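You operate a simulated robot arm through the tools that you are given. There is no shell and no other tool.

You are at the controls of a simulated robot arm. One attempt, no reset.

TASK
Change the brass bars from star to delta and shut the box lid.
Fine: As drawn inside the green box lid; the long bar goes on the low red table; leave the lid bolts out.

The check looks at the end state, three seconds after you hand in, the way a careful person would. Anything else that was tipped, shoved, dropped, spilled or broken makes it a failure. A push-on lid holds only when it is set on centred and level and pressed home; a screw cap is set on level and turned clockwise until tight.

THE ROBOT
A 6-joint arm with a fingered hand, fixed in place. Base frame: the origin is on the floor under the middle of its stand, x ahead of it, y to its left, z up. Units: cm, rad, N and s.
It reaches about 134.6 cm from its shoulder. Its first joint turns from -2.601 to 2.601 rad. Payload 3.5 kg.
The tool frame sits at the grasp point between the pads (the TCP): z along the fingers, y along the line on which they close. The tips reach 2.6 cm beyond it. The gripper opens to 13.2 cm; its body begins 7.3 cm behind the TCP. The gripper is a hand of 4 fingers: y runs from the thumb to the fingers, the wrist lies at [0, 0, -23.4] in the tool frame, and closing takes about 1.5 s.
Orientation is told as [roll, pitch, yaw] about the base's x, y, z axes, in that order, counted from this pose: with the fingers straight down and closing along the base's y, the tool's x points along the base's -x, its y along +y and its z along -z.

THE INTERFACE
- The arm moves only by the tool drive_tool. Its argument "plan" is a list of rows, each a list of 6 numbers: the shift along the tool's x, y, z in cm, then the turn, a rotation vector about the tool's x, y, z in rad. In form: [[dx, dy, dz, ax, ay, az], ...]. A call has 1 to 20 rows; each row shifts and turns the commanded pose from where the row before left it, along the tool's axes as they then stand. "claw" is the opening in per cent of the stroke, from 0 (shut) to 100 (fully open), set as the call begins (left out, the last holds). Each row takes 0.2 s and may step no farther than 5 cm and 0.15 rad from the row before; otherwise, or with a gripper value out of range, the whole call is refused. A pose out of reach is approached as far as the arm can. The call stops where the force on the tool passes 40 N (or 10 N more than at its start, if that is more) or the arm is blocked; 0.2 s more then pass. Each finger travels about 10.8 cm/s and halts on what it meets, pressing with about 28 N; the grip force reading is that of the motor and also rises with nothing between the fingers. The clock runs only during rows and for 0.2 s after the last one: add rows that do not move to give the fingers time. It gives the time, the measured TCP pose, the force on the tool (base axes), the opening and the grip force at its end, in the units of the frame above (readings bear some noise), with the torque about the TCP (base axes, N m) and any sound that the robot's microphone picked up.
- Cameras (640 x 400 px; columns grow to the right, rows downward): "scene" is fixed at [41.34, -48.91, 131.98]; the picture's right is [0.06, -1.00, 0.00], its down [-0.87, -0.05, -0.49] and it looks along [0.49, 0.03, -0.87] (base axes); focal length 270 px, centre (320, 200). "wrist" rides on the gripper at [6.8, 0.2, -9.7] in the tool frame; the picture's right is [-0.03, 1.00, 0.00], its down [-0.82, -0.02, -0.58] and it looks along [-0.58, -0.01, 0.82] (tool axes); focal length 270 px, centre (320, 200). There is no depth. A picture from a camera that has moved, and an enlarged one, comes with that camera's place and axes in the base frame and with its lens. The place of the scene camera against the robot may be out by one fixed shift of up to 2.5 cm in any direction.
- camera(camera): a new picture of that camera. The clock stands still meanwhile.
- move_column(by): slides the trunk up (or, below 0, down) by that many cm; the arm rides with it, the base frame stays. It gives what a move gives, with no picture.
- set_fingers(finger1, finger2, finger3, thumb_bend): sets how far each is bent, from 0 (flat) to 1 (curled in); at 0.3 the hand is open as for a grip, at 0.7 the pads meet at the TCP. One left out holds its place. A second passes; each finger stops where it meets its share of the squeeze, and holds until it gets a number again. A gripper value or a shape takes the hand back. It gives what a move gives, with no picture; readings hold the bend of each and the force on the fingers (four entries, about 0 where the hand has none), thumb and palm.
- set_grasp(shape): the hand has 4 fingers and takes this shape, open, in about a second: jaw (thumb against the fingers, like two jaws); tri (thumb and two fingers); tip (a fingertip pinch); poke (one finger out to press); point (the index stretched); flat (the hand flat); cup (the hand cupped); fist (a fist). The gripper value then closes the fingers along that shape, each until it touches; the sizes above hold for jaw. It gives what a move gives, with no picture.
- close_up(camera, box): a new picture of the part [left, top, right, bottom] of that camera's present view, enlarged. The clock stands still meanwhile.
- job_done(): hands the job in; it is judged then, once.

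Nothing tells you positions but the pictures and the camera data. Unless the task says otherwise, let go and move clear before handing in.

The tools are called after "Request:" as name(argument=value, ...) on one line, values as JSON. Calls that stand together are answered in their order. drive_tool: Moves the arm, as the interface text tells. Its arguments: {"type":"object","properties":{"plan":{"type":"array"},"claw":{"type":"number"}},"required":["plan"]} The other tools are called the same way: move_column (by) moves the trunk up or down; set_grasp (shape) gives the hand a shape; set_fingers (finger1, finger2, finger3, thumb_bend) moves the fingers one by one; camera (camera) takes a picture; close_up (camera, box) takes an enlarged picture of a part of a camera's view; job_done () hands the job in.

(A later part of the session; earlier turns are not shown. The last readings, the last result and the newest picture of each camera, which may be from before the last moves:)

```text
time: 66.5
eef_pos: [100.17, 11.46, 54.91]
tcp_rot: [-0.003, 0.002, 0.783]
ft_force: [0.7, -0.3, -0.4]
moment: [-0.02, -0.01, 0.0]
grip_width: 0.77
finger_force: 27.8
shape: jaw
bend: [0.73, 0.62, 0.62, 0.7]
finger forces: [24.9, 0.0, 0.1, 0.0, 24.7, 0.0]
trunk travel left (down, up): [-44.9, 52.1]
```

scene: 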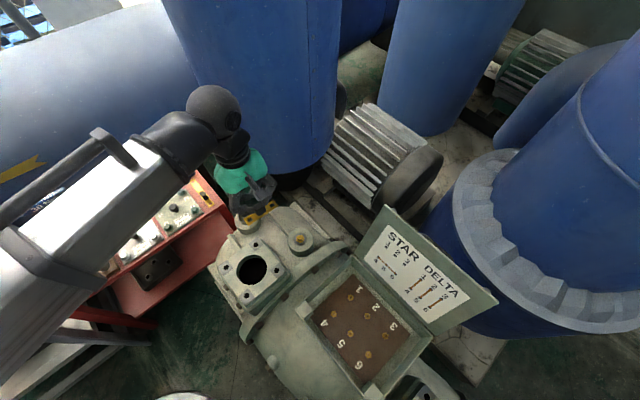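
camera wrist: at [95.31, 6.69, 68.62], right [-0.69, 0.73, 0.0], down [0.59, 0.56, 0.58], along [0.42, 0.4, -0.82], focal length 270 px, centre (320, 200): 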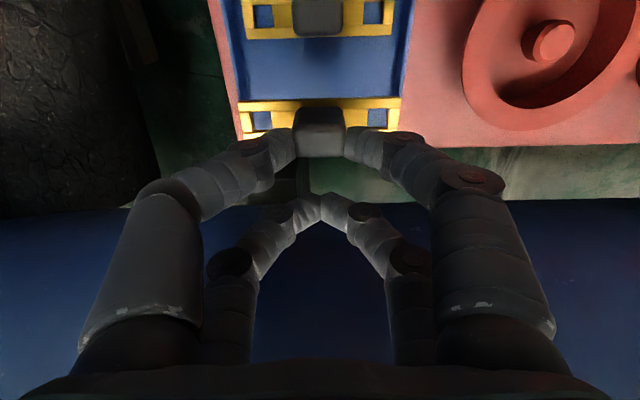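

Request:
drive_tool(plan=[[0, 0, 0, 0, 0, 0], [0, 0, 0, 0, 0, 0], [0, 0, 0, 0, 0, 0], [0, 0, 0, 0, 0, 0]], claw=32)

Request:
move_column(by=15)

Request:
camera(camera="wrist")

```text
time: 67.5
eef_pos: [100.34, 11.43, 55.01]
tcp_rot: [-0.001, 0.0, 0.783]
ft_force: [-0.4, 0.0, -0.5]
moment: [0.03, 0.0, 0.0]
grip_width: 4.18
finger_force: 0.1
shape: jaw
bend: [0.74, 0.74, 0.74, 0.7]
finger forces: [0.0, 0.0, 0.1, 0.0, 0.0, 0.0]
trunk travel left (down, up): [-44.9, 52.1]
```

```text
time: 69.2
eef_pos: [100.39, 11.47, 69.92]
tcp_rot: [-0.002, 0.0, 0.784]
ft_force: [0.3, -0.4, -0.2]
moment: [0.01, -0.01, -0.04]
grip_width: 4.17
finger_force: 0.1
shape: jaw
bend: [0.74, 0.74, 0.74, 0.7]
finger forces: [0.0, 0.1, 0.0, 0.0, 0.0, 0.0]
trunk travel left (down, up): [-59.9, 37.1]
```

```text
taken
camera wrist: at [95.31, 6.69, 79.71], right [-0.69, 0.73, 0.0], down [0.59, 0.56, 0.58], along [0.42, 0.4, -0.82], focal length 270 px, centre (320, 200)
```

wrist: 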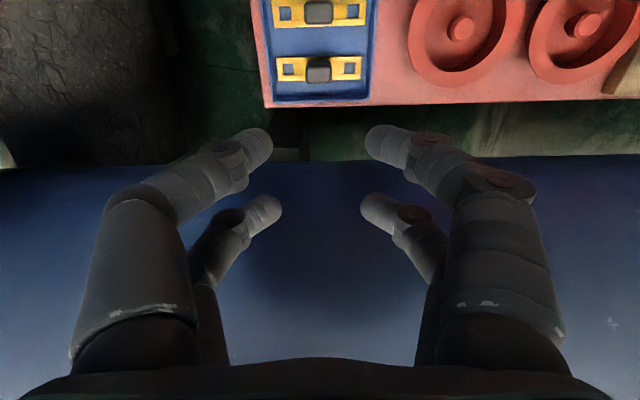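

Bar is back in its slot. Backing away from the tank a little and turning the hand to yaw ≈ -0.787, then I'll look at the tray again.

Request:
drive_tool(plan=[[4, 0, 0, 0, 0, 0], [4, 0, 0, 0, 0, 0], [0, 0, 0, 0, 0, 0.143], [0, 0, 0, 0, 0, 0.143], [0, 0, 0, 0, 0, 0.143], [0, 0, 0, 0, 0, 0.143], [0, 0, 0, 0, 0, 0.143], [0, 0, 0, 0, 0, 0.143], [0, 0, 0, 0, 0, 0.143], [0, 0, 0, 0, 0, 0.143], [0, 0, 0, 0, 0, 0.143], [0, 0, 0, 0, 0, 0.143], [0, 0, 0, 0, 0, 0.141], [0, 0, 0, 0, 0, 0]], claw=30)

Request:
camera(camera="wrist")

Request:
close_up(camera="wrist", box=[200, 0, 440, 150])

```text
time: 72.2
eef_pos: [94.83, 5.77, 70.02]
tcp_rot: [-0.002, -0.002, -0.788]
ft_force: [-0.7, 0.3, 0.4]
moment: [-0.01, 0.0, 0.0]
grip_width: 4.01
finger_force: 0.0
shape: jaw
bend: [0.74, 0.74, 0.74, 0.7]
finger forces: [0.1, 0.1, 0.0, 0.0, 0.1, 0.0]
out of reach, approached as far as the arm can: row 2, 8
trunk travel left (down, up): [-59.9, 37.1]
```

```text
taken
camera wrist: at [89.99, 10.71, 79.71], right [0.73, 0.69, 0.0], down [0.56, -0.59, 0.58], along [0.4, -0.42, -0.82], focal length 270 px, centre (320, 200)
```

wrist: 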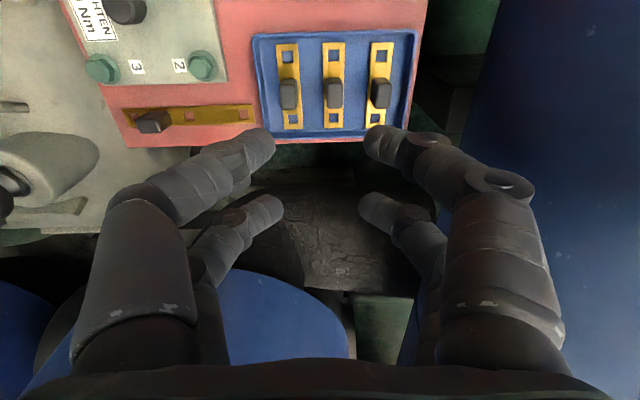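

```text
2.67 times, centred on (320, 75) of wrist
camera zoom: at [89.99, 10.71, 79.71], right [0.73, 0.69, 0.0], down [0.56, -0.59, 0.58], along [0.4, -0.42, -0.82], focal length 721 px, centre (320, 533)
```

zoom: 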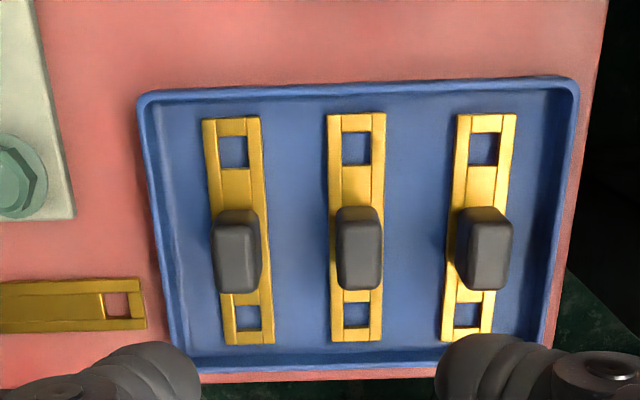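

The three bars are exactly aligned with the hand's x-axis at this yaw. Picking the nearest bar (left in view) first: shift over it with a ~3 cm finger gap and lower partway.

Request:
drive_tool(plan=[[-0.94, -1.44, 0, 0, 0, 0], [-0.93, -1.44, 0, 0, 0, 0], [0, 0, 0, 0, 0, 0], [0, 0, 0, 0, 0, 0]], claw=22)

Request:
move_column(by=-10)

Request:
camera(camera="wrist")

Request:
close_up(camera="wrist", box=[200, 20, 440, 170])

```text
time: 73.2
eef_pos: [93.94, 2.42, 69.97]
tcp_rot: [0.0, -0.002, -0.788]
ft_force: [0.1, -0.3, 0.2]
moment: [0.0, -0.01, 0.01]
grip_width: 2.92
finger_force: 0.1
shape: jaw
bend: [0.73, 0.73, 0.73, 0.7]
finger forces: [0.0, 0.0, 0.1, 0.0, 0.0, 0.0]
trunk travel left (down, up): [-59.9, 37.1]
```

```text
time: 74.5
eef_pos: [94.0, 2.36, 60.01]
tcp_rot: [-0.002, -0.001, -0.787]
ft_force: [-0.4, -0.4, 0.5]
moment: [0.0, 0.01, -0.02]
grip_width: 2.93
finger_force: 0.1
shape: jaw
bend: [0.73, 0.73, 0.73, 0.7]
finger forces: [0.0, 0.0, 0.0, 0.0, 0.0, 0.0]
trunk travel left (down, up): [-49.9, 47.1]
```

```text
taken
camera wrist: at [89.2, 7.31, 69.71], right [0.73, 0.69, 0.0], down [0.56, -0.59, 0.58], along [0.4, -0.42, -0.82], focal length 270 px, centre (320, 200)
```

wrist: 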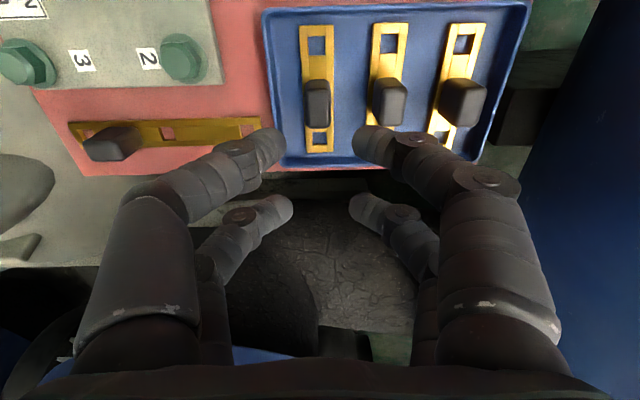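

```text
2.67 times, centred on (320, 95) of wrist
camera zoom: at [89.2, 7.31, 69.71], right [0.73, 0.69, 0.0], down [0.56, -0.59, 0.58], along [0.4, -0.42, -0.82], focal length 721 px, centre (320, 480)
```

zoom: 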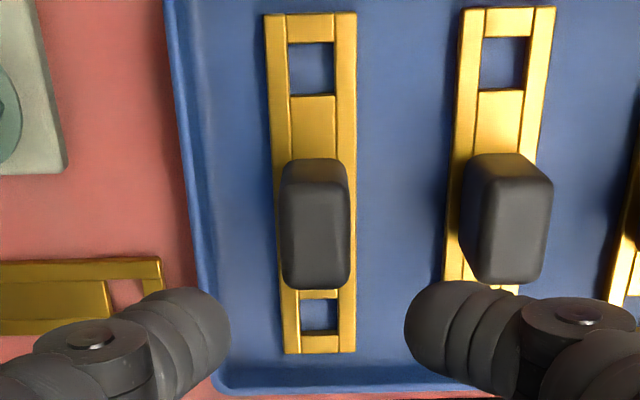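

Knob is centred between the near fingertips (tool 1.97, 0.05). Lowering to just above knob-top level to check clearance with the neighbour.

Request:
move_column(by=-3.6)

Request:
camera(camera="wrist")

Request:
close_up(camera="wrist", box=[200, 40, 440, 190])

```text
time: 75.3
eef_pos: [93.92, 2.39, 56.37]
tcp_rot: [0.0, -0.001, -0.786]
ft_force: [-0.4, 0.3, 0.8]
moment: [-0.01, 0.04, 0.01]
grip_width: 2.97
finger_force: 0.1
shape: jaw
bend: [0.73, 0.73, 0.73, 0.7]
finger forces: [0.1, 0.0, 0.1, 0.0, 0.1, 0.0]
trunk travel left (down, up): [-46.3, 50.7]
```

```text
taken
camera wrist: at [89.2, 7.31, 66.1], right [0.73, 0.69, 0.0], down [0.56, -0.59, 0.58], along [0.4, -0.42, -0.82], focal length 270 px, centre (320, 200)
```

wrist: 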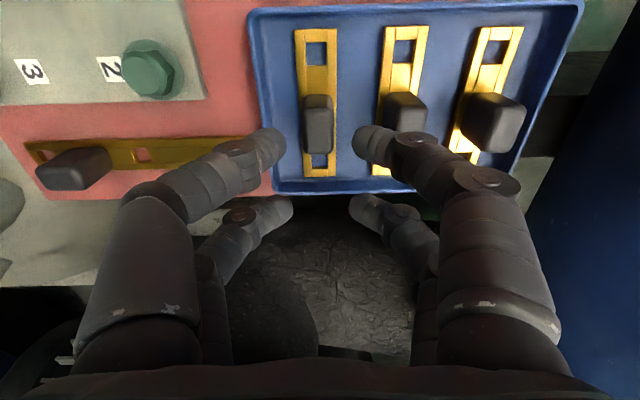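

```text
2.67 times, centred on (320, 115) of wrist
camera zoom: at [89.2, 7.31, 66.1], right [0.73, 0.69, 0.0], down [0.56, -0.59, 0.58], along [0.4, -0.42, -0.82], focal length 721 px, centre (320, 427)
```

zoom: 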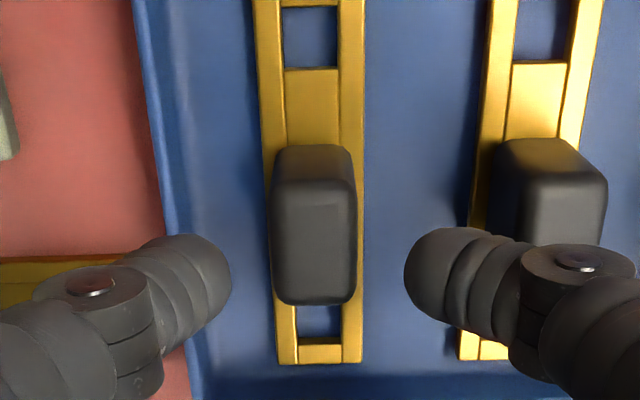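

Request:
move_column(by=-1.45)

Request:
drive_tool(plan=[[0, 0, 0, 0, 0, 0], [0, 0, 0, 0, 0, 0], [0, 0, 0, 0, 0, 0], [0, 0, 0, 0, 0, 0], [0, 0, 0, 0, 0, 0], [0, 0, 0, 0, 0, 0]], claw=0)

Request:
close_up(camera="wrist", box=[200, 40, 440, 220])

```text
time: 76.0
eef_pos: [94.0, 2.35, 54.99]
tcp_rot: [0.001, 0.0, -0.788]
ft_force: [-0.6, 0.6, 0.1]
moment: [-0.01, -0.01, 0.02]
grip_width: 2.94
finger_force: 0.0
shape: jaw
bend: [0.73, 0.73, 0.73, 0.7]
finger forces: [0.0, 0.0, 0.0, 0.0, 0.1, 0.1]
trunk travel left (down, up): [-44.8, 52.2]
```

```text
time: 77.4
eef_pos: [94.03, 2.36, 54.98]
tcp_rot: [0.001, -0.002, -0.788]
ft_force: [0.8, 0.1, 0.1]
moment: [-0.01, -0.02, 0.0]
grip_width: 0.27
finger_force: 27.9
shape: jaw
bend: [0.72, 0.62, 0.62, 0.7]
finger forces: [24.8, 0.0, 0.1, 0.0, 24.7, 0.0]
trunk travel left (down, up): [-44.8, 52.2]
```

```text
2.22 times, centred on (320, 130) of wrist
camera zoom: at [89.21, 7.31, 64.65], right [0.73, 0.69, 0.0], down [0.56, -0.59, 0.58], along [0.4, -0.42, -0.82], focal length 601 px, centre (320, 356)
```

zoom: 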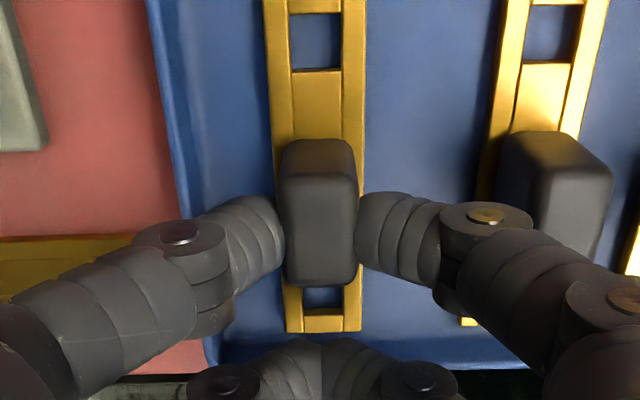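

Pinched across the knob with ~25 N. Lifting and checking that the bar stays level.

Request:
move_column(by=6)

Request:
close_up(camera="wrist", box=[200, 0, 440, 220])

Request:
close_up(camera="scene", box=[100, 60, 260, 220])

```text
time: 78.4
eef_pos: [94.09, 2.46, 61.06]
tcp_rot: [0.0, -0.003, -0.787]
ft_force: [0.4, 0.0, -1.0]
moment: [-0.01, -0.02, 0.0]
grip_width: 0.27
finger_force: 28.0
shape: jaw
bend: [0.72, 0.62, 0.62, 0.7]
finger forces: [24.8, 0.0, 0.0, 0.1, 24.7, 0.0]
trunk travel left (down, up): [-50.8, 46.2]
```

```text
1.82 times, centred on (320, 110) of wrist
camera zoom: at [89.21, 7.31, 70.65], right [0.73, 0.69, 0.0], down [0.56, -0.59, 0.58], along [0.4, -0.42, -0.82], focal length 491 px, centre (320, 364)
```

zoom: 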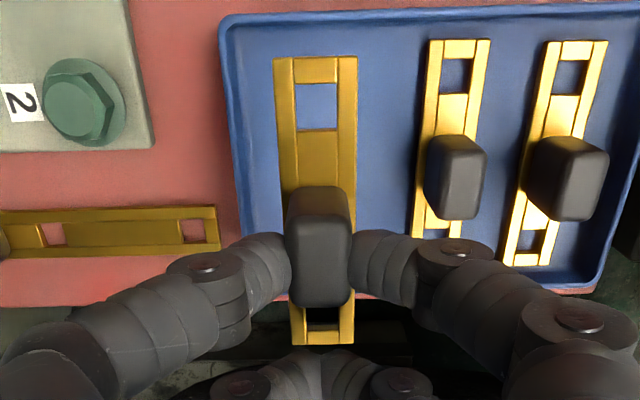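

```text
2.50 times, centred on (180, 140) of scene
camera zoom: at [41.34, -48.91, 131.98], right [0.06, -1.0, 0.0], down [-0.87, -0.05, -0.49], along [0.49, 0.03, -0.87], focal length 674 px, centre (670, 350)
```

zoom: 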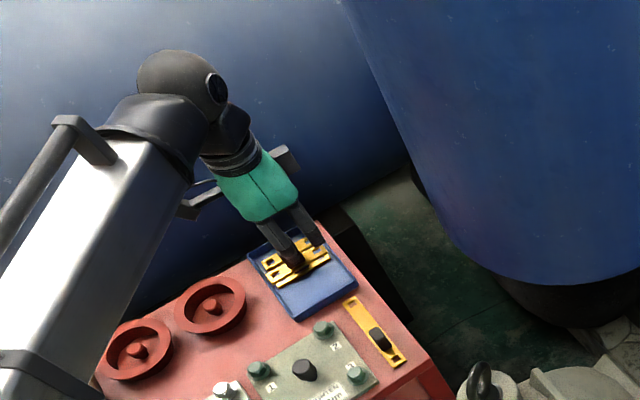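

Request:
close_up(camera="wrist", box=[280, 15, 360, 85])

Request:
close_up(camera="wrist", box=[280, 135, 360, 205])

Request:
close_up(camera="scene", box=[156, 145, 204, 175])

```text
5.71 times, centred on (320, 50) of wrist
camera zoom: at [89.21, 7.31, 70.65], right [0.73, 0.69, 0.0], down [0.56, -0.59, 0.58], along [0.4, -0.42, -0.82], focal length 1544 px, centre (320, 1057)
```

zoom: 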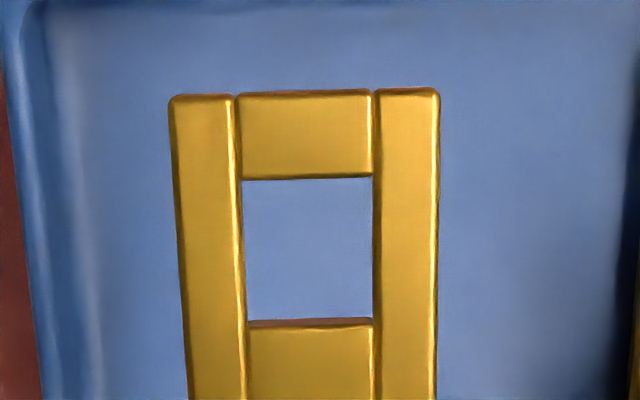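

```text
5.71 times, centred on (320, 170) of wrist
camera zoom: at [89.21, 7.31, 70.65], right [0.73, 0.69, 0.0], down [0.56, -0.59, 0.58], along [0.4, -0.42, -0.82], focal length 1544 px, centre (320, 371)
```

zoom: 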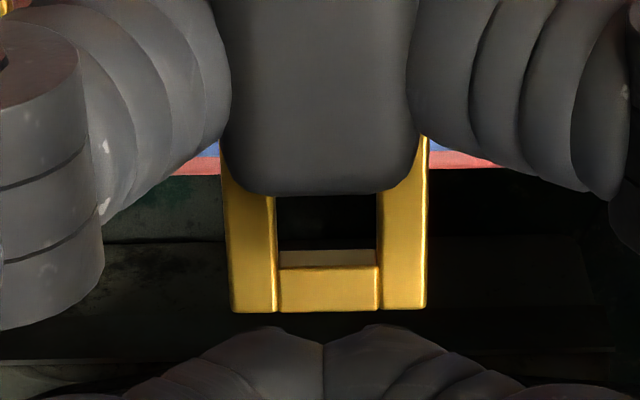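

```text
13.33 times, centred on (180, 160) of scene
camera zoom: at [41.34, -48.91, 131.98], right [0.06, -1.0, 0.0], down [-0.87, -0.05, -0.49], along [0.49, 0.03, -0.87], focal length 3593 px, centre (2187, 733)
```

zoom: 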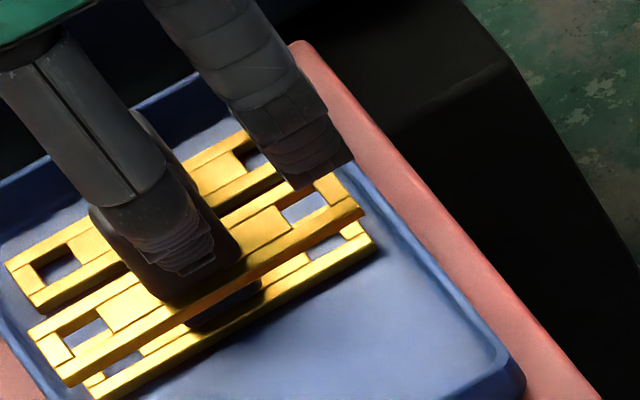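

The bar hangs level, 4.1 cm below the TCP, centred at tool (1.96, 0.13). Raising to z≈80 and carrying to above studs 3–6.

Request:
move_column(by=19)

Request:
drive_tool(plan=[[-0.706, -4.63, 0, 0, 0, 0], [-0.706, -4.63, 0, 0, 0, 0], [-0.706, -4.63, 0, 0, 0, 0], [-0.706, -4.63, 0, 0, 0, 0], [-0.706, -4.63, 0, 0, 0, 0], [-0.706, -4.63, 0, 0, 0, 0], [-0.706, -4.63, 0, 0, 0, 0], [-0.706, -4.63, 0, 0, 0, 0], [-0.706, -4.63, 0, 0, 0, 0], [-0.706, -4.63, 0, 0, 0, 0], [-0.706, -4.63, 0, 0, 0, 0], [-0.706, -4.63, 0, 0, 0, 0], [-0.706, -4.63, 0, 0, 0, 0], [-0.706, -4.63, 0, 0, 0, 0], [-0.706, -4.63, 0, 0, 0, 0], [-0.706, -4.63, 0, 0, 0, 0], [-0.706, -4.63, 0, 0, 0, 0], [-0.706, -4.63, 0, 0, 0, 0], [0, 0, 0, 0, 0, 0]])

Request:
camera(camera="wrist")

```text
time: 80.5
eef_pos: [94.11, 2.43, 80.01]
tcp_rot: [0.0, -0.002, -0.787]
ft_force: [-0.5, -0.5, -0.1]
moment: [-0.01, 0.02, 0.01]
grip_width: 0.28
finger_force: 27.7
shape: jaw
bend: [0.72, 0.62, 0.62, 0.7]
finger forces: [24.7, 0.0, 0.1, 0.0, 24.8, 0.0]
trunk travel left (down, up): [-69.8, 27.2]
```

```text
time: 84.5
eef_pos: [43.95, -65.79, 79.96]
tcp_rot: [0.001, -0.002, -0.787]
ft_force: [0.1, 0.1, -0.8]
moment: [-0.03, 0.03, -0.02]
grip_width: 0.32
finger_force: 28.2
shape: jaw
bend: [0.72, 0.62, 0.62, 0.7]
finger forces: [24.9, 0.1, 0.1, 0.1, 24.9, 0.1]
out of reach, approached as far as the arm can: row 1, 4, 11, 13
trunk travel left (down, up): [-69.8, 27.2]
```

```text
taken
camera wrist: at [39.15, -60.9, 89.65], right [0.73, 0.69, 0.0], down [0.56, -0.59, 0.58], along [0.4, -0.42, -0.82], focal length 270 px, centre (320, 200)
```

wrist: 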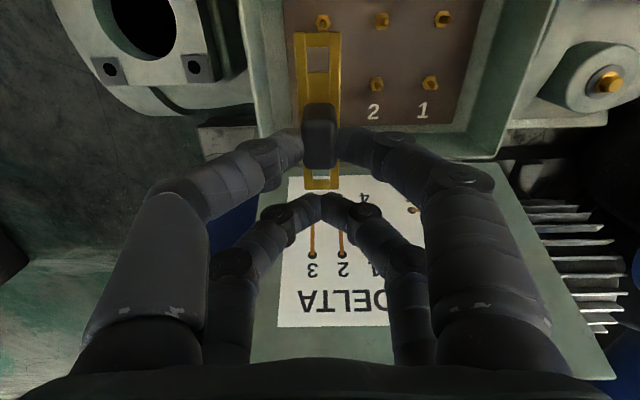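

Above the box. Lowering to z≈68 and checking alignment with studs 3 and 6.

Request:
move_column(by=-12)

Request:
camera(camera="wrist")

Request:
close_up(camera="wrist", box=[200, 0, 520, 200])

```text
time: 86.0
eef_pos: [44.0, -65.78, 67.96]
tcp_rot: [-0.001, -0.002, -0.786]
ft_force: [0.6, 0.0, -0.7]
moment: [0.03, -0.01, 0.0]
grip_width: 0.29
finger_force: 28.0
shape: jaw
bend: [0.72, 0.62, 0.62, 0.7]
finger forces: [24.9, 0.1, 0.0, 0.1, 24.9, 0.0]
trunk travel left (down, up): [-57.8, 39.2]
```

```text
taken
camera wrist: at [39.2, -60.85, 77.66], right [0.73, 0.69, 0.0], down [0.56, -0.59, 0.58], along [0.4, -0.42, -0.82], focal length 270 px, centre (320, 200)
```

wrist: 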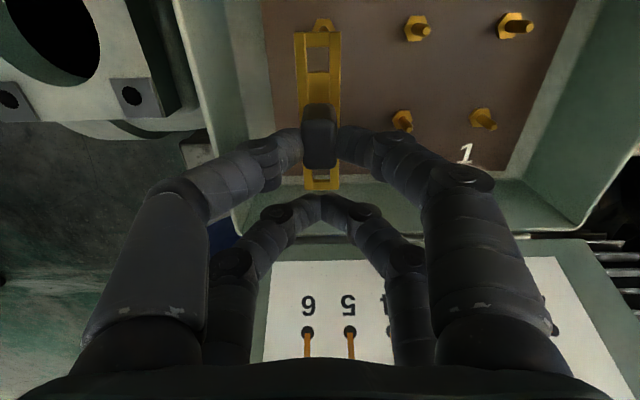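

```text
2.00 times, centred on (360, 100) of wrist
camera zoom: at [39.2, -60.85, 77.66], right [0.73, 0.69, 0.0], down [0.56, -0.59, 0.58], along [0.4, -0.42, -0.82], focal length 541 px, centre (240, 400)
```

zoom: 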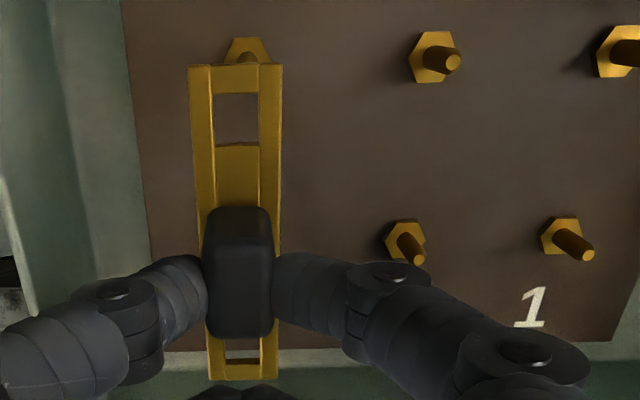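

Studs located in the hand frame (pitch fits 6.0 cm with pin tips at z 58.7): need +0.56 in x and +0.45 in y. Nudge, lower to z≈64.3, recheck.

Request:
drive_tool(plan=[[0.56, 0.45, 0, 0, 0, 0], [0, 0, 0, 0, 0, 0], [0, 0, 0, 0, 0, 0]])

Request:
move_column(by=-3.6)

Request:
camera(camera="wrist")

Request:
close_up(camera="wrist", box=[200, 0, 520, 200])

```text
time: 86.8
eef_pos: [43.84, -65.01, 68.07]
tcp_rot: [-0.002, -0.001, -0.788]
ft_force: [-0.5, 0.7, -1.0]
moment: [-0.01, -0.06, -0.01]
grip_width: 0.28
finger_force: 27.8
shape: jaw
bend: [0.72, 0.62, 0.62, 0.7]
finger forces: [25.0, 0.0, 0.0, 0.1, 24.8, 0.0]
trunk travel left (down, up): [-57.8, 39.2]
```

```text
time: 87.5
eef_pos: [43.74, -65.0, 64.34]
tcp_rot: [-0.002, -0.002, -0.786]
ft_force: [-0.6, 0.4, -0.7]
moment: [0.0, 0.0, 0.0]
grip_width: 0.3
finger_force: 27.8
shape: jaw
bend: [0.72, 0.62, 0.62, 0.7]
finger forces: [24.8, 0.0, 0.0, 0.0, 24.9, 0.0]
trunk travel left (down, up): [-54.2, 42.8]
```

```text
taken
camera wrist: at [39.1, -60.14, 74.05], right [0.73, 0.69, 0.0], down [0.56, -0.59, 0.58], along [0.4, -0.42, -0.82], focal length 270 px, centre (320, 200)
```

wrist: 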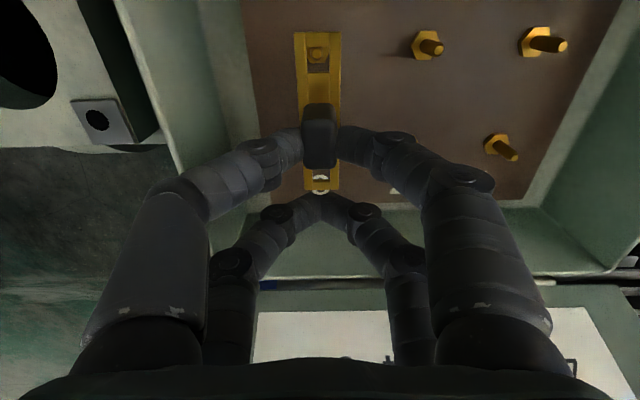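

```text
2.00 times, centred on (360, 100) of wrist
camera zoom: at [39.1, -60.14, 74.05], right [0.73, 0.69, 0.0], down [0.56, -0.59, 0.58], along [0.4, -0.42, -0.82], focal length 541 px, centre (240, 400)
```

zoom: 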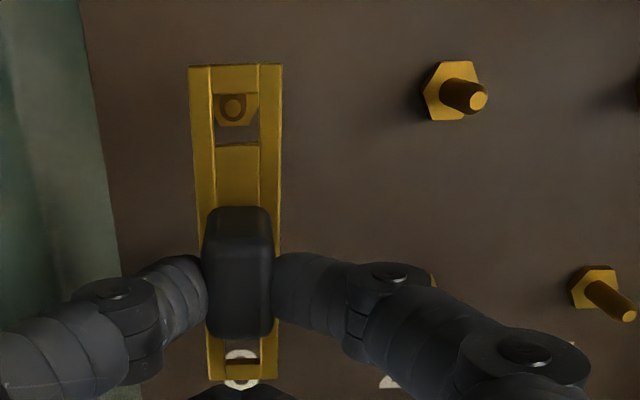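

Alignment is within ~1 mm; pin 6 shows in the hole. Lowering gently onto the pins.

Request:
move_column(by=-1.4)

Request:
close_up(camera="wrist", box=[240, 0, 400, 200])

```text
time: 88.2
eef_pos: [43.89, -64.91, 62.91]
tcp_rot: [0.002, -0.002, -0.788]
ft_force: [0.2, 1.3, -1.5]
moment: [-0.01, -0.03, -0.01]
grip_width: 0.31
finger_force: 27.1
shape: jaw
bend: [0.72, 0.62, 0.62, 0.7]
finger forces: [24.9, 0.0, 0.0, 0.0, 24.9, 0.0]
trunk travel left (down, up): [-52.8, 44.2]
```

```text
2.00 times, centred on (320, 100) of wrist
camera zoom: at [39.1, -60.14, 72.65], right [0.73, 0.69, 0.0], down [0.56, -0.59, 0.58], along [0.4, -0.42, -0.82], focal length 541 px, centre (320, 400)
```

zoom: 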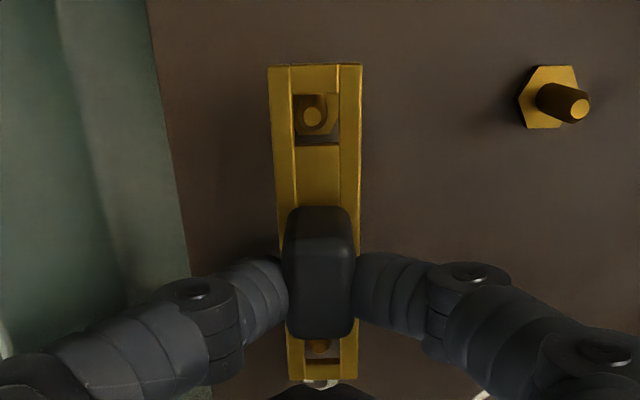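

Request:
move_column(by=-0.8)

Request:
move_column(by=-0.4)

Request:
close_up(camera="wrist", box=[240, 0, 400, 200])

```text
time: 88.7
eef_pos: [43.86, -65.02, 62.08]
tcp_rot: [0.001, -0.003, -0.788]
ft_force: [-0.5, -0.8, -0.8]
moment: [-0.05, -0.02, -0.01]
grip_width: 0.3
finger_force: 27.8
shape: jaw
bend: [0.72, 0.62, 0.62, 0.7]
finger forces: [24.9, 0.1, 0.0, 0.1, 25.0, 0.0]
trunk travel left (down, up): [-52.0, 45.0]
```

```text
time: 89.3
eef_pos: [43.94, -65.1, 61.78]
tcp_rot: [0.0, -0.003, -0.787]
ft_force: [-0.1, -0.3, -1.0]
moment: [-0.02, 0.03, -0.01]
grip_width: 0.29
finger_force: 28.2
shape: jaw
bend: [0.72, 0.62, 0.62, 0.7]
finger forces: [24.9, 0.0, 0.0, 0.0, 24.9, 0.0]
trunk travel left (down, up): [-51.6, 45.4]
```

```text
2.00 times, centred on (320, 100) of wrist
camera zoom: at [39.1, -60.14, 71.45], right [0.73, 0.69, 0.0], down [0.56, -0.59, 0.58], along [0.4, -0.42, -0.82], focal length 541 px, centre (320, 400)
```

zoom: 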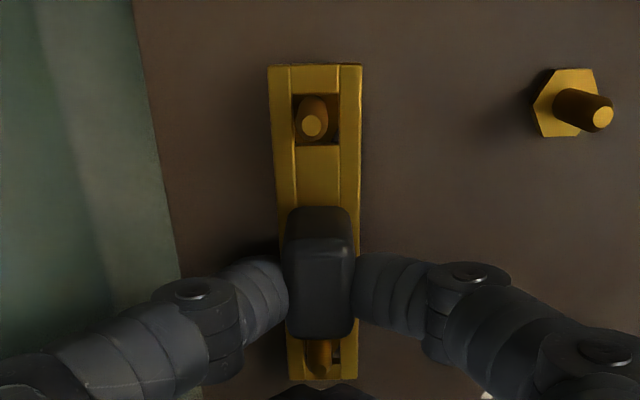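

Request:
move_column(by=-0.3)

Request:
move_column(by=-0.3)

```text
time: 89.8
eef_pos: [43.81, -65.02, 61.51]
tcp_rot: [0.001, -0.002, -0.788]
ft_force: [-0.1, -0.1, 1.4]
moment: [0.01, 0.03, 0.04]
grip_width: 0.31
finger_force: 28.3
shape: jaw
bend: [0.72, 0.62, 0.62, 0.7]
finger forces: [25.7, 0.0, 0.1, 0.0, 25.6, 0.1]
trunk travel left (down, up): [-51.3, 45.7]
```

```text
time: 90.3
eef_pos: [43.97, -64.97, 61.34]
tcp_rot: [-0.001, -0.003, -0.786]
ft_force: [1.4, -2.7, 20.8]
moment: [0.21, 0.27, 0.01]
grip_width: 0.37
finger_force: 27.5
shape: jaw
bend: [0.72, 0.62, 0.62, 0.71]
finger forces: [31.6, 0.0, 0.1, 0.1, 32.6, 0.1]
trunk travel left (down, up): [-51.0, 46.0]
```

Seated (20 N at TCP 61.35, exactly the expected height). Relieve, open, and check.

Request:
move_column(by=0.2)

Request:
drive_tool(plan=[[0, 0, 0, 0, 0, 0], [0, 0, 0, 0, 0, 0], [0, 0, 0, 0, 0, 0], [0, 0, 0, 0, 0, 0]], claw=22)

Request:
close_up(camera="wrist", box=[240, 0, 400, 200])

```text
time: 90.8
eef_pos: [43.82, -65.04, 61.37]
tcp_rot: [0.002, -0.004, -0.786]
ft_force: [0.5, -1.3, 8.1]
moment: [0.06, 0.15, -0.02]
grip_width: 0.38
finger_force: 28.6
shape: jaw
bend: [0.72, 0.62, 0.62, 0.71]
finger forces: [29.9, 0.0, 0.0, 0.0, 30.6, 0.0]
trunk travel left (down, up): [-51.2, 45.8]
```

```text
time: 91.8
eef_pos: [44.02, -65.11, 61.47]
tcp_rot: [0.0, -0.002, -0.788]
ft_force: [0.1, -0.2, -0.7]
moment: [0.0, 0.0, 0.03]
grip_width: 2.87
finger_force: 0.1
shape: jaw
bend: [0.73, 0.73, 0.73, 0.7]
finger forces: [0.0, 0.0, 0.0, 0.1, 0.0, 0.1]
trunk travel left (down, up): [-51.2, 45.8]
```

```text
2.00 times, centred on (320, 100) of wrist
camera zoom: at [39.09, -60.13, 71.06], right [0.73, 0.69, 0.0], down [0.56, -0.59, 0.58], along [0.4, -0.42, -0.82], focal length 541 px, centre (320, 400)
```

zoom: 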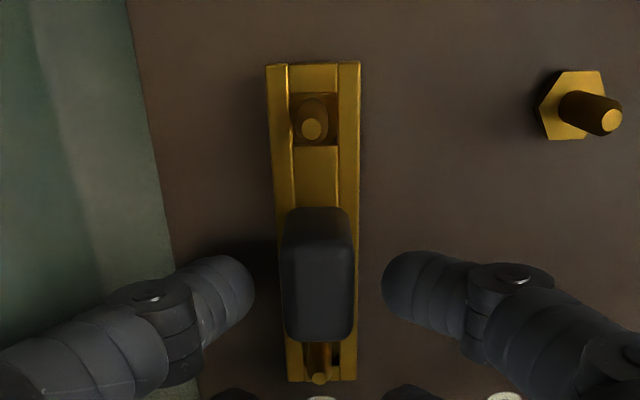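

First short bar is on 3–6. Raising and returning for the second (middle) bar.

Request:
move_column(by=18.6)

Request:
drive_tool(plan=[[0.653, 4.605, 0, 0, 0, 0], [0.653, 4.605, 0, 0, 0, 0], [0.653, 4.605, 0, 0, 0, 0], [0.653, 4.605, 0, 0, 0, 0], [0.653, 4.605, 0, 0, 0, 0], [0.653, 4.605, 0, 0, 0, 0], [0.653, 4.605, 0, 0, 0, 0], [0.653, 4.605, 0, 0, 0, 0], [0.653, 4.605, 0, 0, 0, 0], [0.653, 4.605, 0, 0, 0, 0], [0.653, 4.605, 0, 0, 0, 0], [0.653, 4.605, 0, 0, 0, 0], [0.653, 4.605, 0, 0, 0, 0], [0.653, 4.605, 0, 0, 0, 0], [0.653, 4.605, 0, 0, 0, 0], [0.653, 4.605, 0, 0, 0, 0], [0.653, 4.605, 0, 0, 0, 0], [0.653, 4.605, 0, 0, 0, 0], [0.653, 4.605, 0, 0, 0, 0], [0, 0, 0, 0, 0, 0]])

Request:
camera(camera="scene")

```text
time: 93.9
eef_pos: [43.83, -65.01, 80.01]
tcp_rot: [0.0, -0.002, -0.786]
ft_force: [0.8, 0.3, -0.5]
moment: [0.03, 0.01, 0.01]
grip_width: 2.86
finger_force: 0.0
shape: jaw
bend: [0.73, 0.73, 0.73, 0.7]
finger forces: [0.0, 0.0, 0.0, 0.0, 0.2, 0.0]
trunk travel left (down, up): [-69.8, 27.2]
```

```text
time: 98.1
eef_pos: [97.65, 5.66, 80.04]
tcp_rot: [0.0, -0.002, -0.788]
ft_force: [0.1, 0.1, 0.4]
moment: [0.04, 0.01, 0.04]
grip_width: 2.9
finger_force: 0.0
shape: jaw
bend: [0.73, 0.73, 0.73, 0.7]
finger forces: [0.1, 0.0, 0.0, 0.1, 0.0, 0.1]
out of reach, approached as far as the arm can: row 3, 8, 11, 14, 16, 17
trunk travel left (down, up): [-69.8, 27.2]
```

```text
taken
```

scene: 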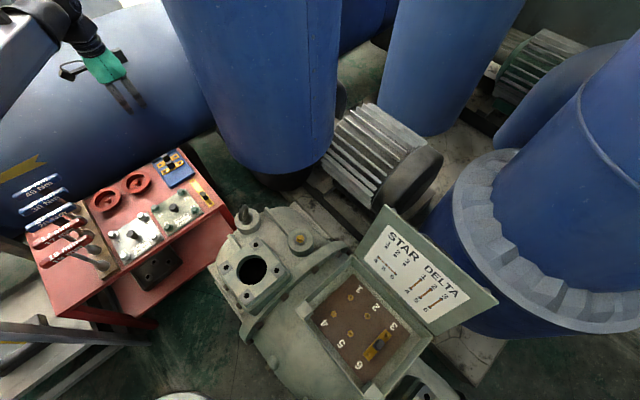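

Bar on 3–6 looks right. Lowering over the middle bar to z≈60 and checking.

Request:
move_column(by=-20)

Request:
camera(camera="wrist")

Request:
close_up(camera="wrist", box=[200, 20, 440, 170])

```text
time: 100.2
eef_pos: [97.67, 5.55, 59.79]
tcp_rot: [0.0, -0.001, -0.788]
ft_force: [-0.1, 0.2, -0.4]
moment: [0.0, 0.0, 0.01]
grip_width: 2.86
finger_force: 0.1
shape: jaw
bend: [0.73, 0.73, 0.73, 0.7]
finger forces: [0.0, 0.1, 0.0, 0.0, 0.0, 0.0]
trunk travel left (down, up): [-49.8, 47.2]
```

```text
taken
camera wrist: at [92.84, 10.47, 69.66], right [0.73, 0.69, 0.0], down [0.56, -0.59, 0.58], along [0.4, -0.42, -0.82], focal length 270 px, centre (320, 200)
```

wrist: 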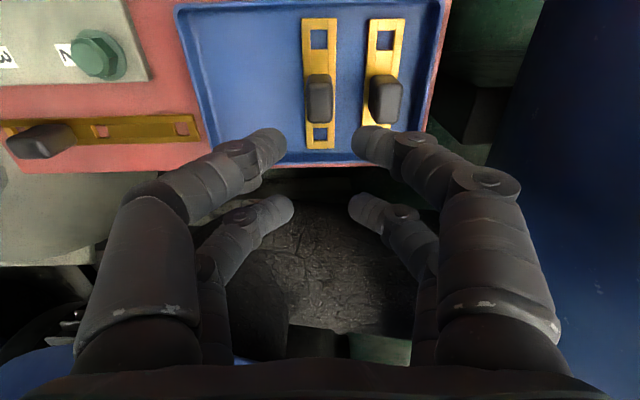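

```text
2.67 times, centred on (320, 95) of wrist
camera zoom: at [92.84, 10.47, 69.66], right [0.73, 0.69, 0.0], down [0.56, -0.59, 0.58], along [0.4, -0.42, -0.82], focal length 721 px, centre (320, 480)
```

zoom: 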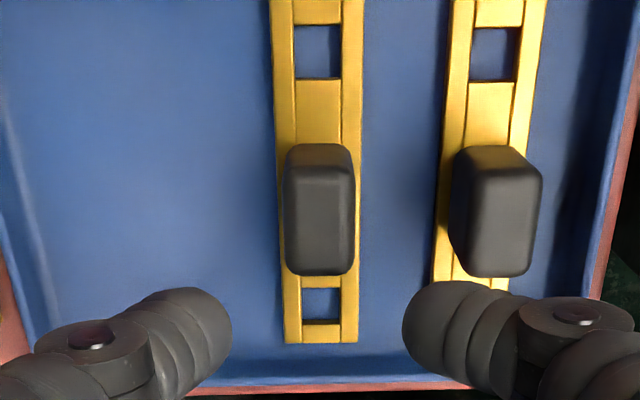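

Request:
drive_tool(plan=[[0.36, 0.1, 0, 0, 0, 0], [0, 0, 0, 0, 0, 0], [0, 0, 0, 0, 0, 0]])

Request:
move_column(by=-3.5)

Request:
camera(camera="wrist")

```text
time: 101.0
eef_pos: [97.52, 5.93, 60.02]
tcp_rot: [0.0, -0.001, -0.787]
ft_force: [0.5, 1.0, 0.0]
moment: [0.01, -0.01, -0.01]
grip_width: 2.86
finger_force: 0.0
shape: jaw
bend: [0.73, 0.73, 0.73, 0.7]
finger forces: [0.1, 0.1, 0.1, 0.0, 0.0, 0.1]
trunk travel left (down, up): [-49.8, 47.2]
```

```text
time: 101.8
eef_pos: [97.53, 5.89, 56.33]
tcp_rot: [-0.001, -0.003, -0.788]
ft_force: [0.1, -0.7, -0.3]
moment: [-0.02, -0.01, -0.01]
grip_width: 2.9
finger_force: 0.0
shape: jaw
bend: [0.73, 0.73, 0.73, 0.7]
finger forces: [0.1, 0.1, 0.1, 0.1, 0.1, 0.0]
trunk travel left (down, up): [-46.3, 50.7]
```

```text
taken
camera wrist: at [92.73, 10.8, 66.15], right [0.73, 0.69, 0.0], down [0.56, -0.59, 0.58], along [0.4, -0.42, -0.82], focal length 270 px, centre (320, 200)
```

wrist: 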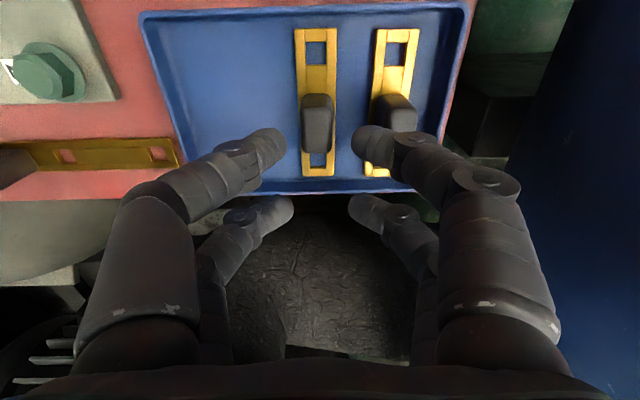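

Request:
move_column(by=-1.45)

Request:
close_up(camera="wrist", box=[200, 40, 440, 220])

```text
time: 102.5
eef_pos: [97.5, 5.92, 55.08]
tcp_rot: [0.002, -0.002, -0.788]
ft_force: [0.5, -0.2, 0.1]
moment: [-0.02, 0.01, 0.0]
grip_width: 2.86
finger_force: 0.0
shape: jaw
bend: [0.73, 0.73, 0.73, 0.7]
finger forces: [0.0, 0.0, 0.0, 0.1, 0.1, 0.2]
trunk travel left (down, up): [-44.9, 52.1]
```

```text
2.22 times, centred on (320, 130) of wrist
camera zoom: at [92.73, 10.81, 64.7], right [0.73, 0.69, 0.0], down [0.56, -0.59, 0.58], along [0.4, -0.42, -0.82], focal length 601 px, centre (320, 356)
```

zoom: 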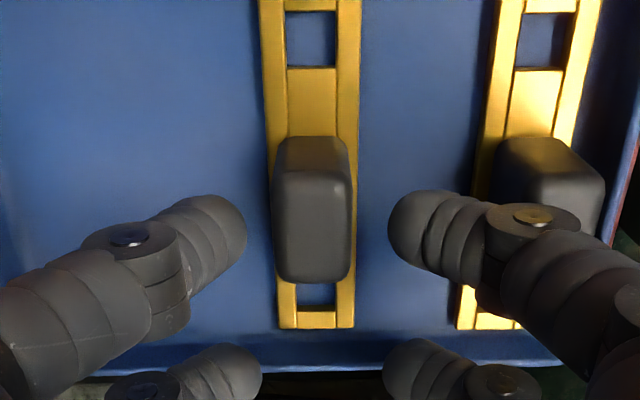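

Request:
drive_tool(plan=[[0, 0, 0, 0, 0, 0], [0, 0, 0, 0, 0, 0], [0, 0, 0, 0, 0, 0], [0, 0, 0, 0, 0, 0], [0, 0, 0, 0, 0, 0], [0, 0, 0, 0, 0, 0]], claw=0)

Request:
move_column(by=6)

Request:
close_up(camera="wrist", box=[200, 0, 440, 220])

Request:
close_up(camera="wrist", box=[280, 15, 360, 85])

Request:
close_up(camera="wrist", box=[280, 135, 360, 205])

```text
time: 103.9
eef_pos: [97.61, 5.85, 54.99]
tcp_rot: [0.002, -0.002, -0.788]
ft_force: [0.8, -0.8, 0.1]
moment: [0.0, -0.01, -0.02]
grip_width: 0.3
finger_force: 28.1
shape: jaw
bend: [0.72, 0.62, 0.62, 0.7]
finger forces: [24.8, 0.1, 0.0, 0.0, 24.8, 0.0]
trunk travel left (down, up): [-44.9, 52.1]
```

```text
time: 104.9
eef_pos: [97.49, 5.94, 61.03]
tcp_rot: [-0.001, -0.003, -0.785]
ft_force: [0.2, -0.5, -1.2]
moment: [-0.01, -0.01, 0.0]
grip_width: 0.29
finger_force: 27.7
shape: jaw
bend: [0.72, 0.62, 0.62, 0.7]
finger forces: [24.8, 0.0, 0.0, 0.1, 24.8, 0.0]
trunk travel left (down, up): [-50.9, 46.1]
```

```text
1.82 times, centred on (320, 110) of wrist
camera zoom: at [92.74, 10.81, 70.7], right [0.73, 0.69, 0.0], down [0.56, -0.59, 0.58], along [0.4, -0.42, -0.82], focal length 491 px, centre (320, 364)
```

zoom: 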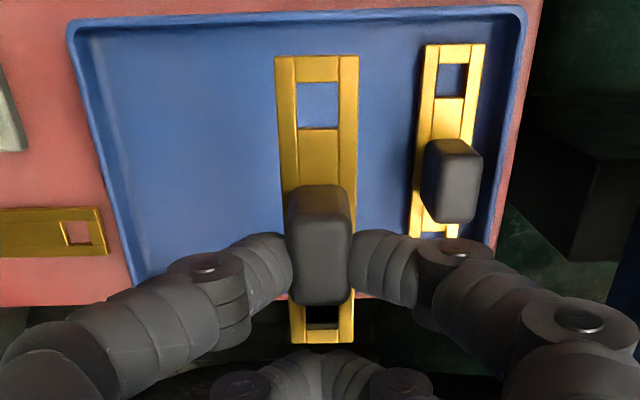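

```text
5.71 times, centred on (320, 50) of wrist
camera zoom: at [92.74, 10.81, 70.7], right [0.73, 0.69, 0.0], down [0.56, -0.59, 0.58], along [0.4, -0.42, -0.82], focal length 1544 px, centre (320, 1057)
```

zoom: 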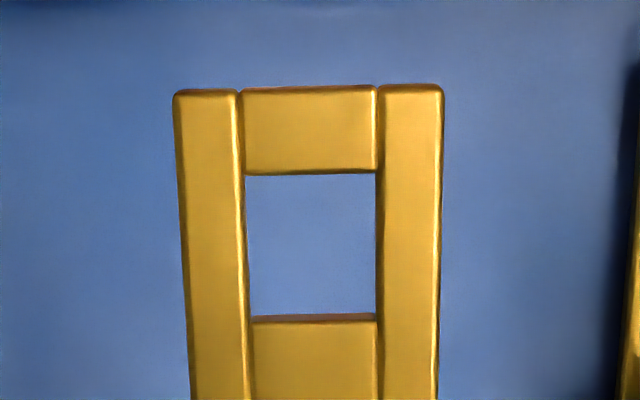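

```text
5.71 times, centred on (320, 170) of wrist
camera zoom: at [92.74, 10.81, 70.7], right [0.73, 0.69, 0.0], down [0.56, -0.59, 0.58], along [0.4, -0.42, -0.82], focal length 1544 px, centre (320, 371)
```

zoom: 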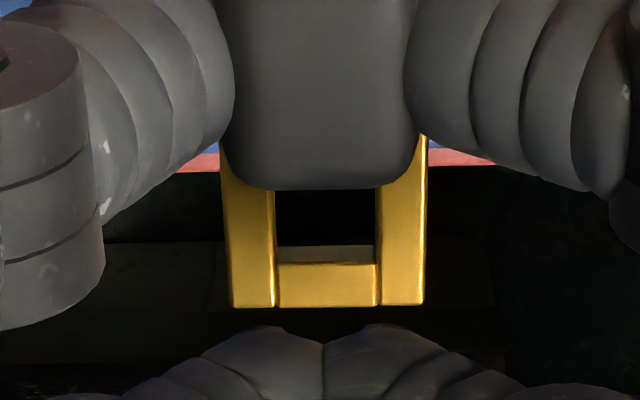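

Held identically to the first. Raising and carrying to above studs 2–5.

Request:
move_column(by=19)

Request:
drive_tool(plan=[[-0.686, -4.56, 0, 0, 0, 0], [-0.686, -4.56, 0, 0, 0, 0], [-0.686, -4.56, 0, 0, 0, 0], [-0.686, -4.56, 0, 0, 0, 0], [-0.686, -4.56, 0, 0, 0, 0], [-0.686, -4.56, 0, 0, 0, 0], [-0.686, -4.56, 0, 0, 0, 0], [-0.686, -4.56, 0, 0, 0, 0], [-0.686, -4.56, 0, 0, 0, 0], [-0.686, -4.56, 0, 0, 0, 0], [-0.686, -4.56, 0, 0, 0, 0], [-0.686, -4.56, 0, 0, 0, 0], [-0.686, -4.56, 0, 0, 0, 0], [-0.686, -4.56, 0, 0, 0, 0], [-0.686, -4.56, 0, 0, 0, 0], [-0.686, -4.56, 0, 0, 0, 0], [-0.686, -4.56, 0, 0, 0, 0], [-0.686, -4.56, 0, 0, 0, 0], [0, 0, 0, 0, 0, 0]])

Request:
move_column(by=-12)

Request:
camera(camera="wrist")

Request:
close_up(camera="wrist", box=[160, 0, 480, 200])

```text
time: 106.9
eef_pos: [97.51, 5.84, 80.0]
tcp_rot: [-0.001, 0.001, -0.786]
ft_force: [0.0, -0.3, 0.2]
moment: [-0.01, -0.03, 0.0]
grip_width: 0.29
finger_force: 28.2
shape: jaw
bend: [0.72, 0.62, 0.62, 0.7]
finger forces: [24.8, 0.0, 0.1, 0.0, 24.8, 0.0]
trunk travel left (down, up): [-69.9, 27.1]
```

```text
time: 110.9
eef_pos: [48.24, -60.69, 80.05]
tcp_rot: [-0.002, -0.001, -0.784]
ft_force: [0.8, 0.7, -0.6]
moment: [-0.01, -0.03, 0.0]
grip_width: 0.28
finger_force: 28.2
shape: jaw
bend: [0.72, 0.62, 0.62, 0.7]
finger forces: [25.0, 0.0, 0.1, 0.1, 25.0, 0.1]
out of reach, approached as far as the arm can: row 14, 18
trunk travel left (down, up): [-69.9, 27.1]
```

```text
time: 112.4
eef_pos: [48.24, -60.69, 68.17]
tcp_rot: [0.0, -0.003, -0.788]
ft_force: [0.7, -0.1, -0.2]
moment: [-0.01, -0.02, 0.02]
grip_width: 0.3
finger_force: 28.1
shape: jaw
bend: [0.72, 0.62, 0.62, 0.7]
finger forces: [24.9, 0.0, 0.0, 0.1, 25.0, 0.0]
trunk travel left (down, up): [-57.9, 39.1]
```

```text
taken
camera wrist: at [43.45, -55.72, 77.71], right [0.73, 0.69, 0.0], down [0.56, -0.59, 0.58], along [0.4, -0.42, -0.82], focal length 270 px, centre (320, 200)
```

wrist: 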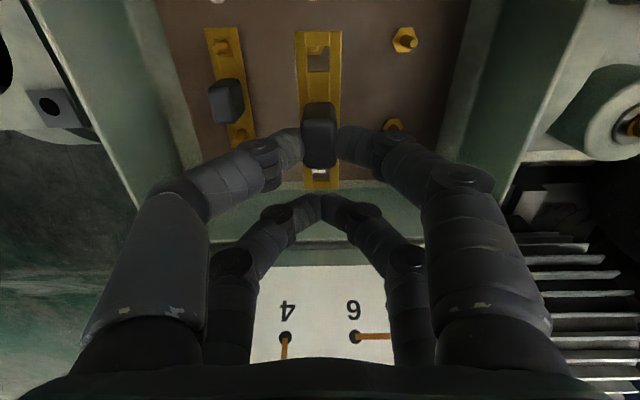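

```text
2.00 times, centred on (320, 100) of wrist
camera zoom: at [43.45, -55.72, 77.71], right [0.73, 0.69, 0.0], down [0.56, -0.59, 0.58], along [0.4, -0.42, -0.82], focal length 541 px, centre (320, 400)
```

zoom: 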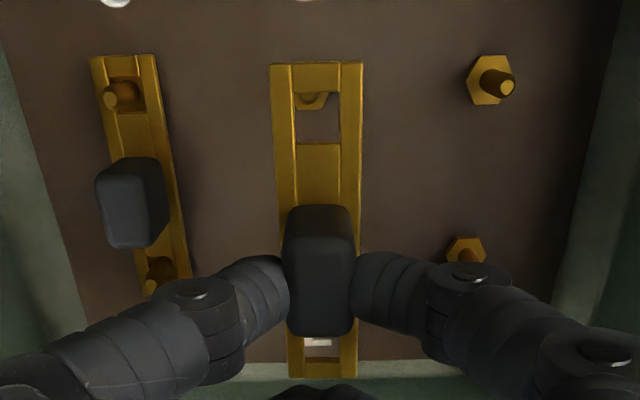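

Pins 4 and 6 bracket the target: stud 5 is at tool (4.94,-0.2), so shift about -0.27 in y; then lower to z≈64.3 and verify.

Request:
drive_tool(plan=[[-0.03, -0.27, 0, 0, 0, 0], [0, 0, 0, 0, 0, 0], [0, 0, 0, 0, 0, 0]])

Request:
move_column(by=-4)

Request:
close_up(camera="wrist", box=[160, 0, 480, 200])

Request:
close_up(camera="wrist", box=[280, 15, 360, 85])

```text
time: 113.2
eef_pos: [48.08, -60.78, 67.95]
tcp_rot: [0.0, -0.001, -0.787]
ft_force: [0.7, -0.7, -0.7]
moment: [0.01, -0.01, 0.0]
grip_width: 0.27
finger_force: 28.2
shape: jaw
bend: [0.72, 0.62, 0.62, 0.7]
finger forces: [24.9, 0.0, 0.1, 0.1, 25.0, 0.0]
trunk travel left (down, up): [-57.9, 39.1]
```

```text
time: 114.1
eef_pos: [48.15, -60.86, 63.92]
tcp_rot: [-0.003, -0.003, -0.788]
ft_force: [-0.4, 0.6, -0.3]
moment: [-0.03, -0.01, 0.01]
grip_width: 0.27
finger_force: 27.8
shape: jaw
bend: [0.72, 0.62, 0.62, 0.7]
finger forces: [24.9, 0.0, 0.0, 0.0, 24.9, 0.1]
trunk travel left (down, up): [-53.9, 43.1]
```

```text
2.00 times, centred on (320, 100) of wrist
camera zoom: at [43.27, -55.96, 73.7], right [0.73, 0.69, 0.0], down [0.56, -0.59, 0.58], along [0.4, -0.42, -0.82], focal length 541 px, centre (320, 400)
```

zoom: 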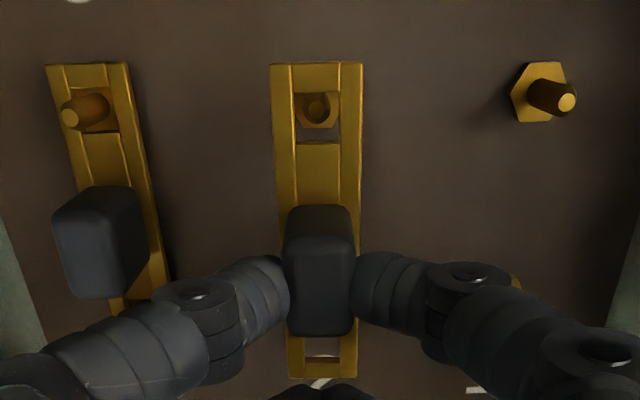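

```text
5.71 times, centred on (320, 50) of wrist
camera zoom: at [43.27, -55.96, 73.7], right [0.73, 0.69, 0.0], down [0.56, -0.59, 0.58], along [0.4, -0.42, -0.82], focal length 1544 px, centre (320, 1057)
```

zoom: 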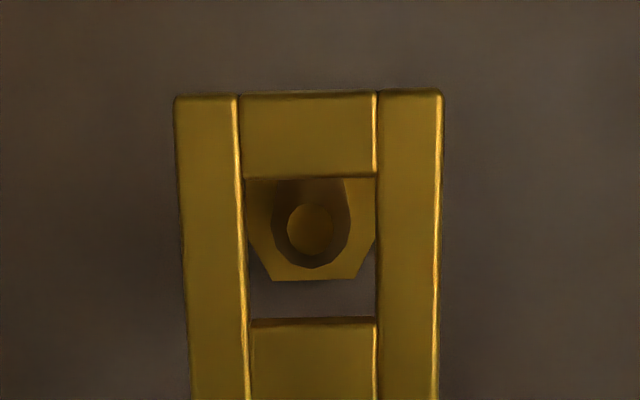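

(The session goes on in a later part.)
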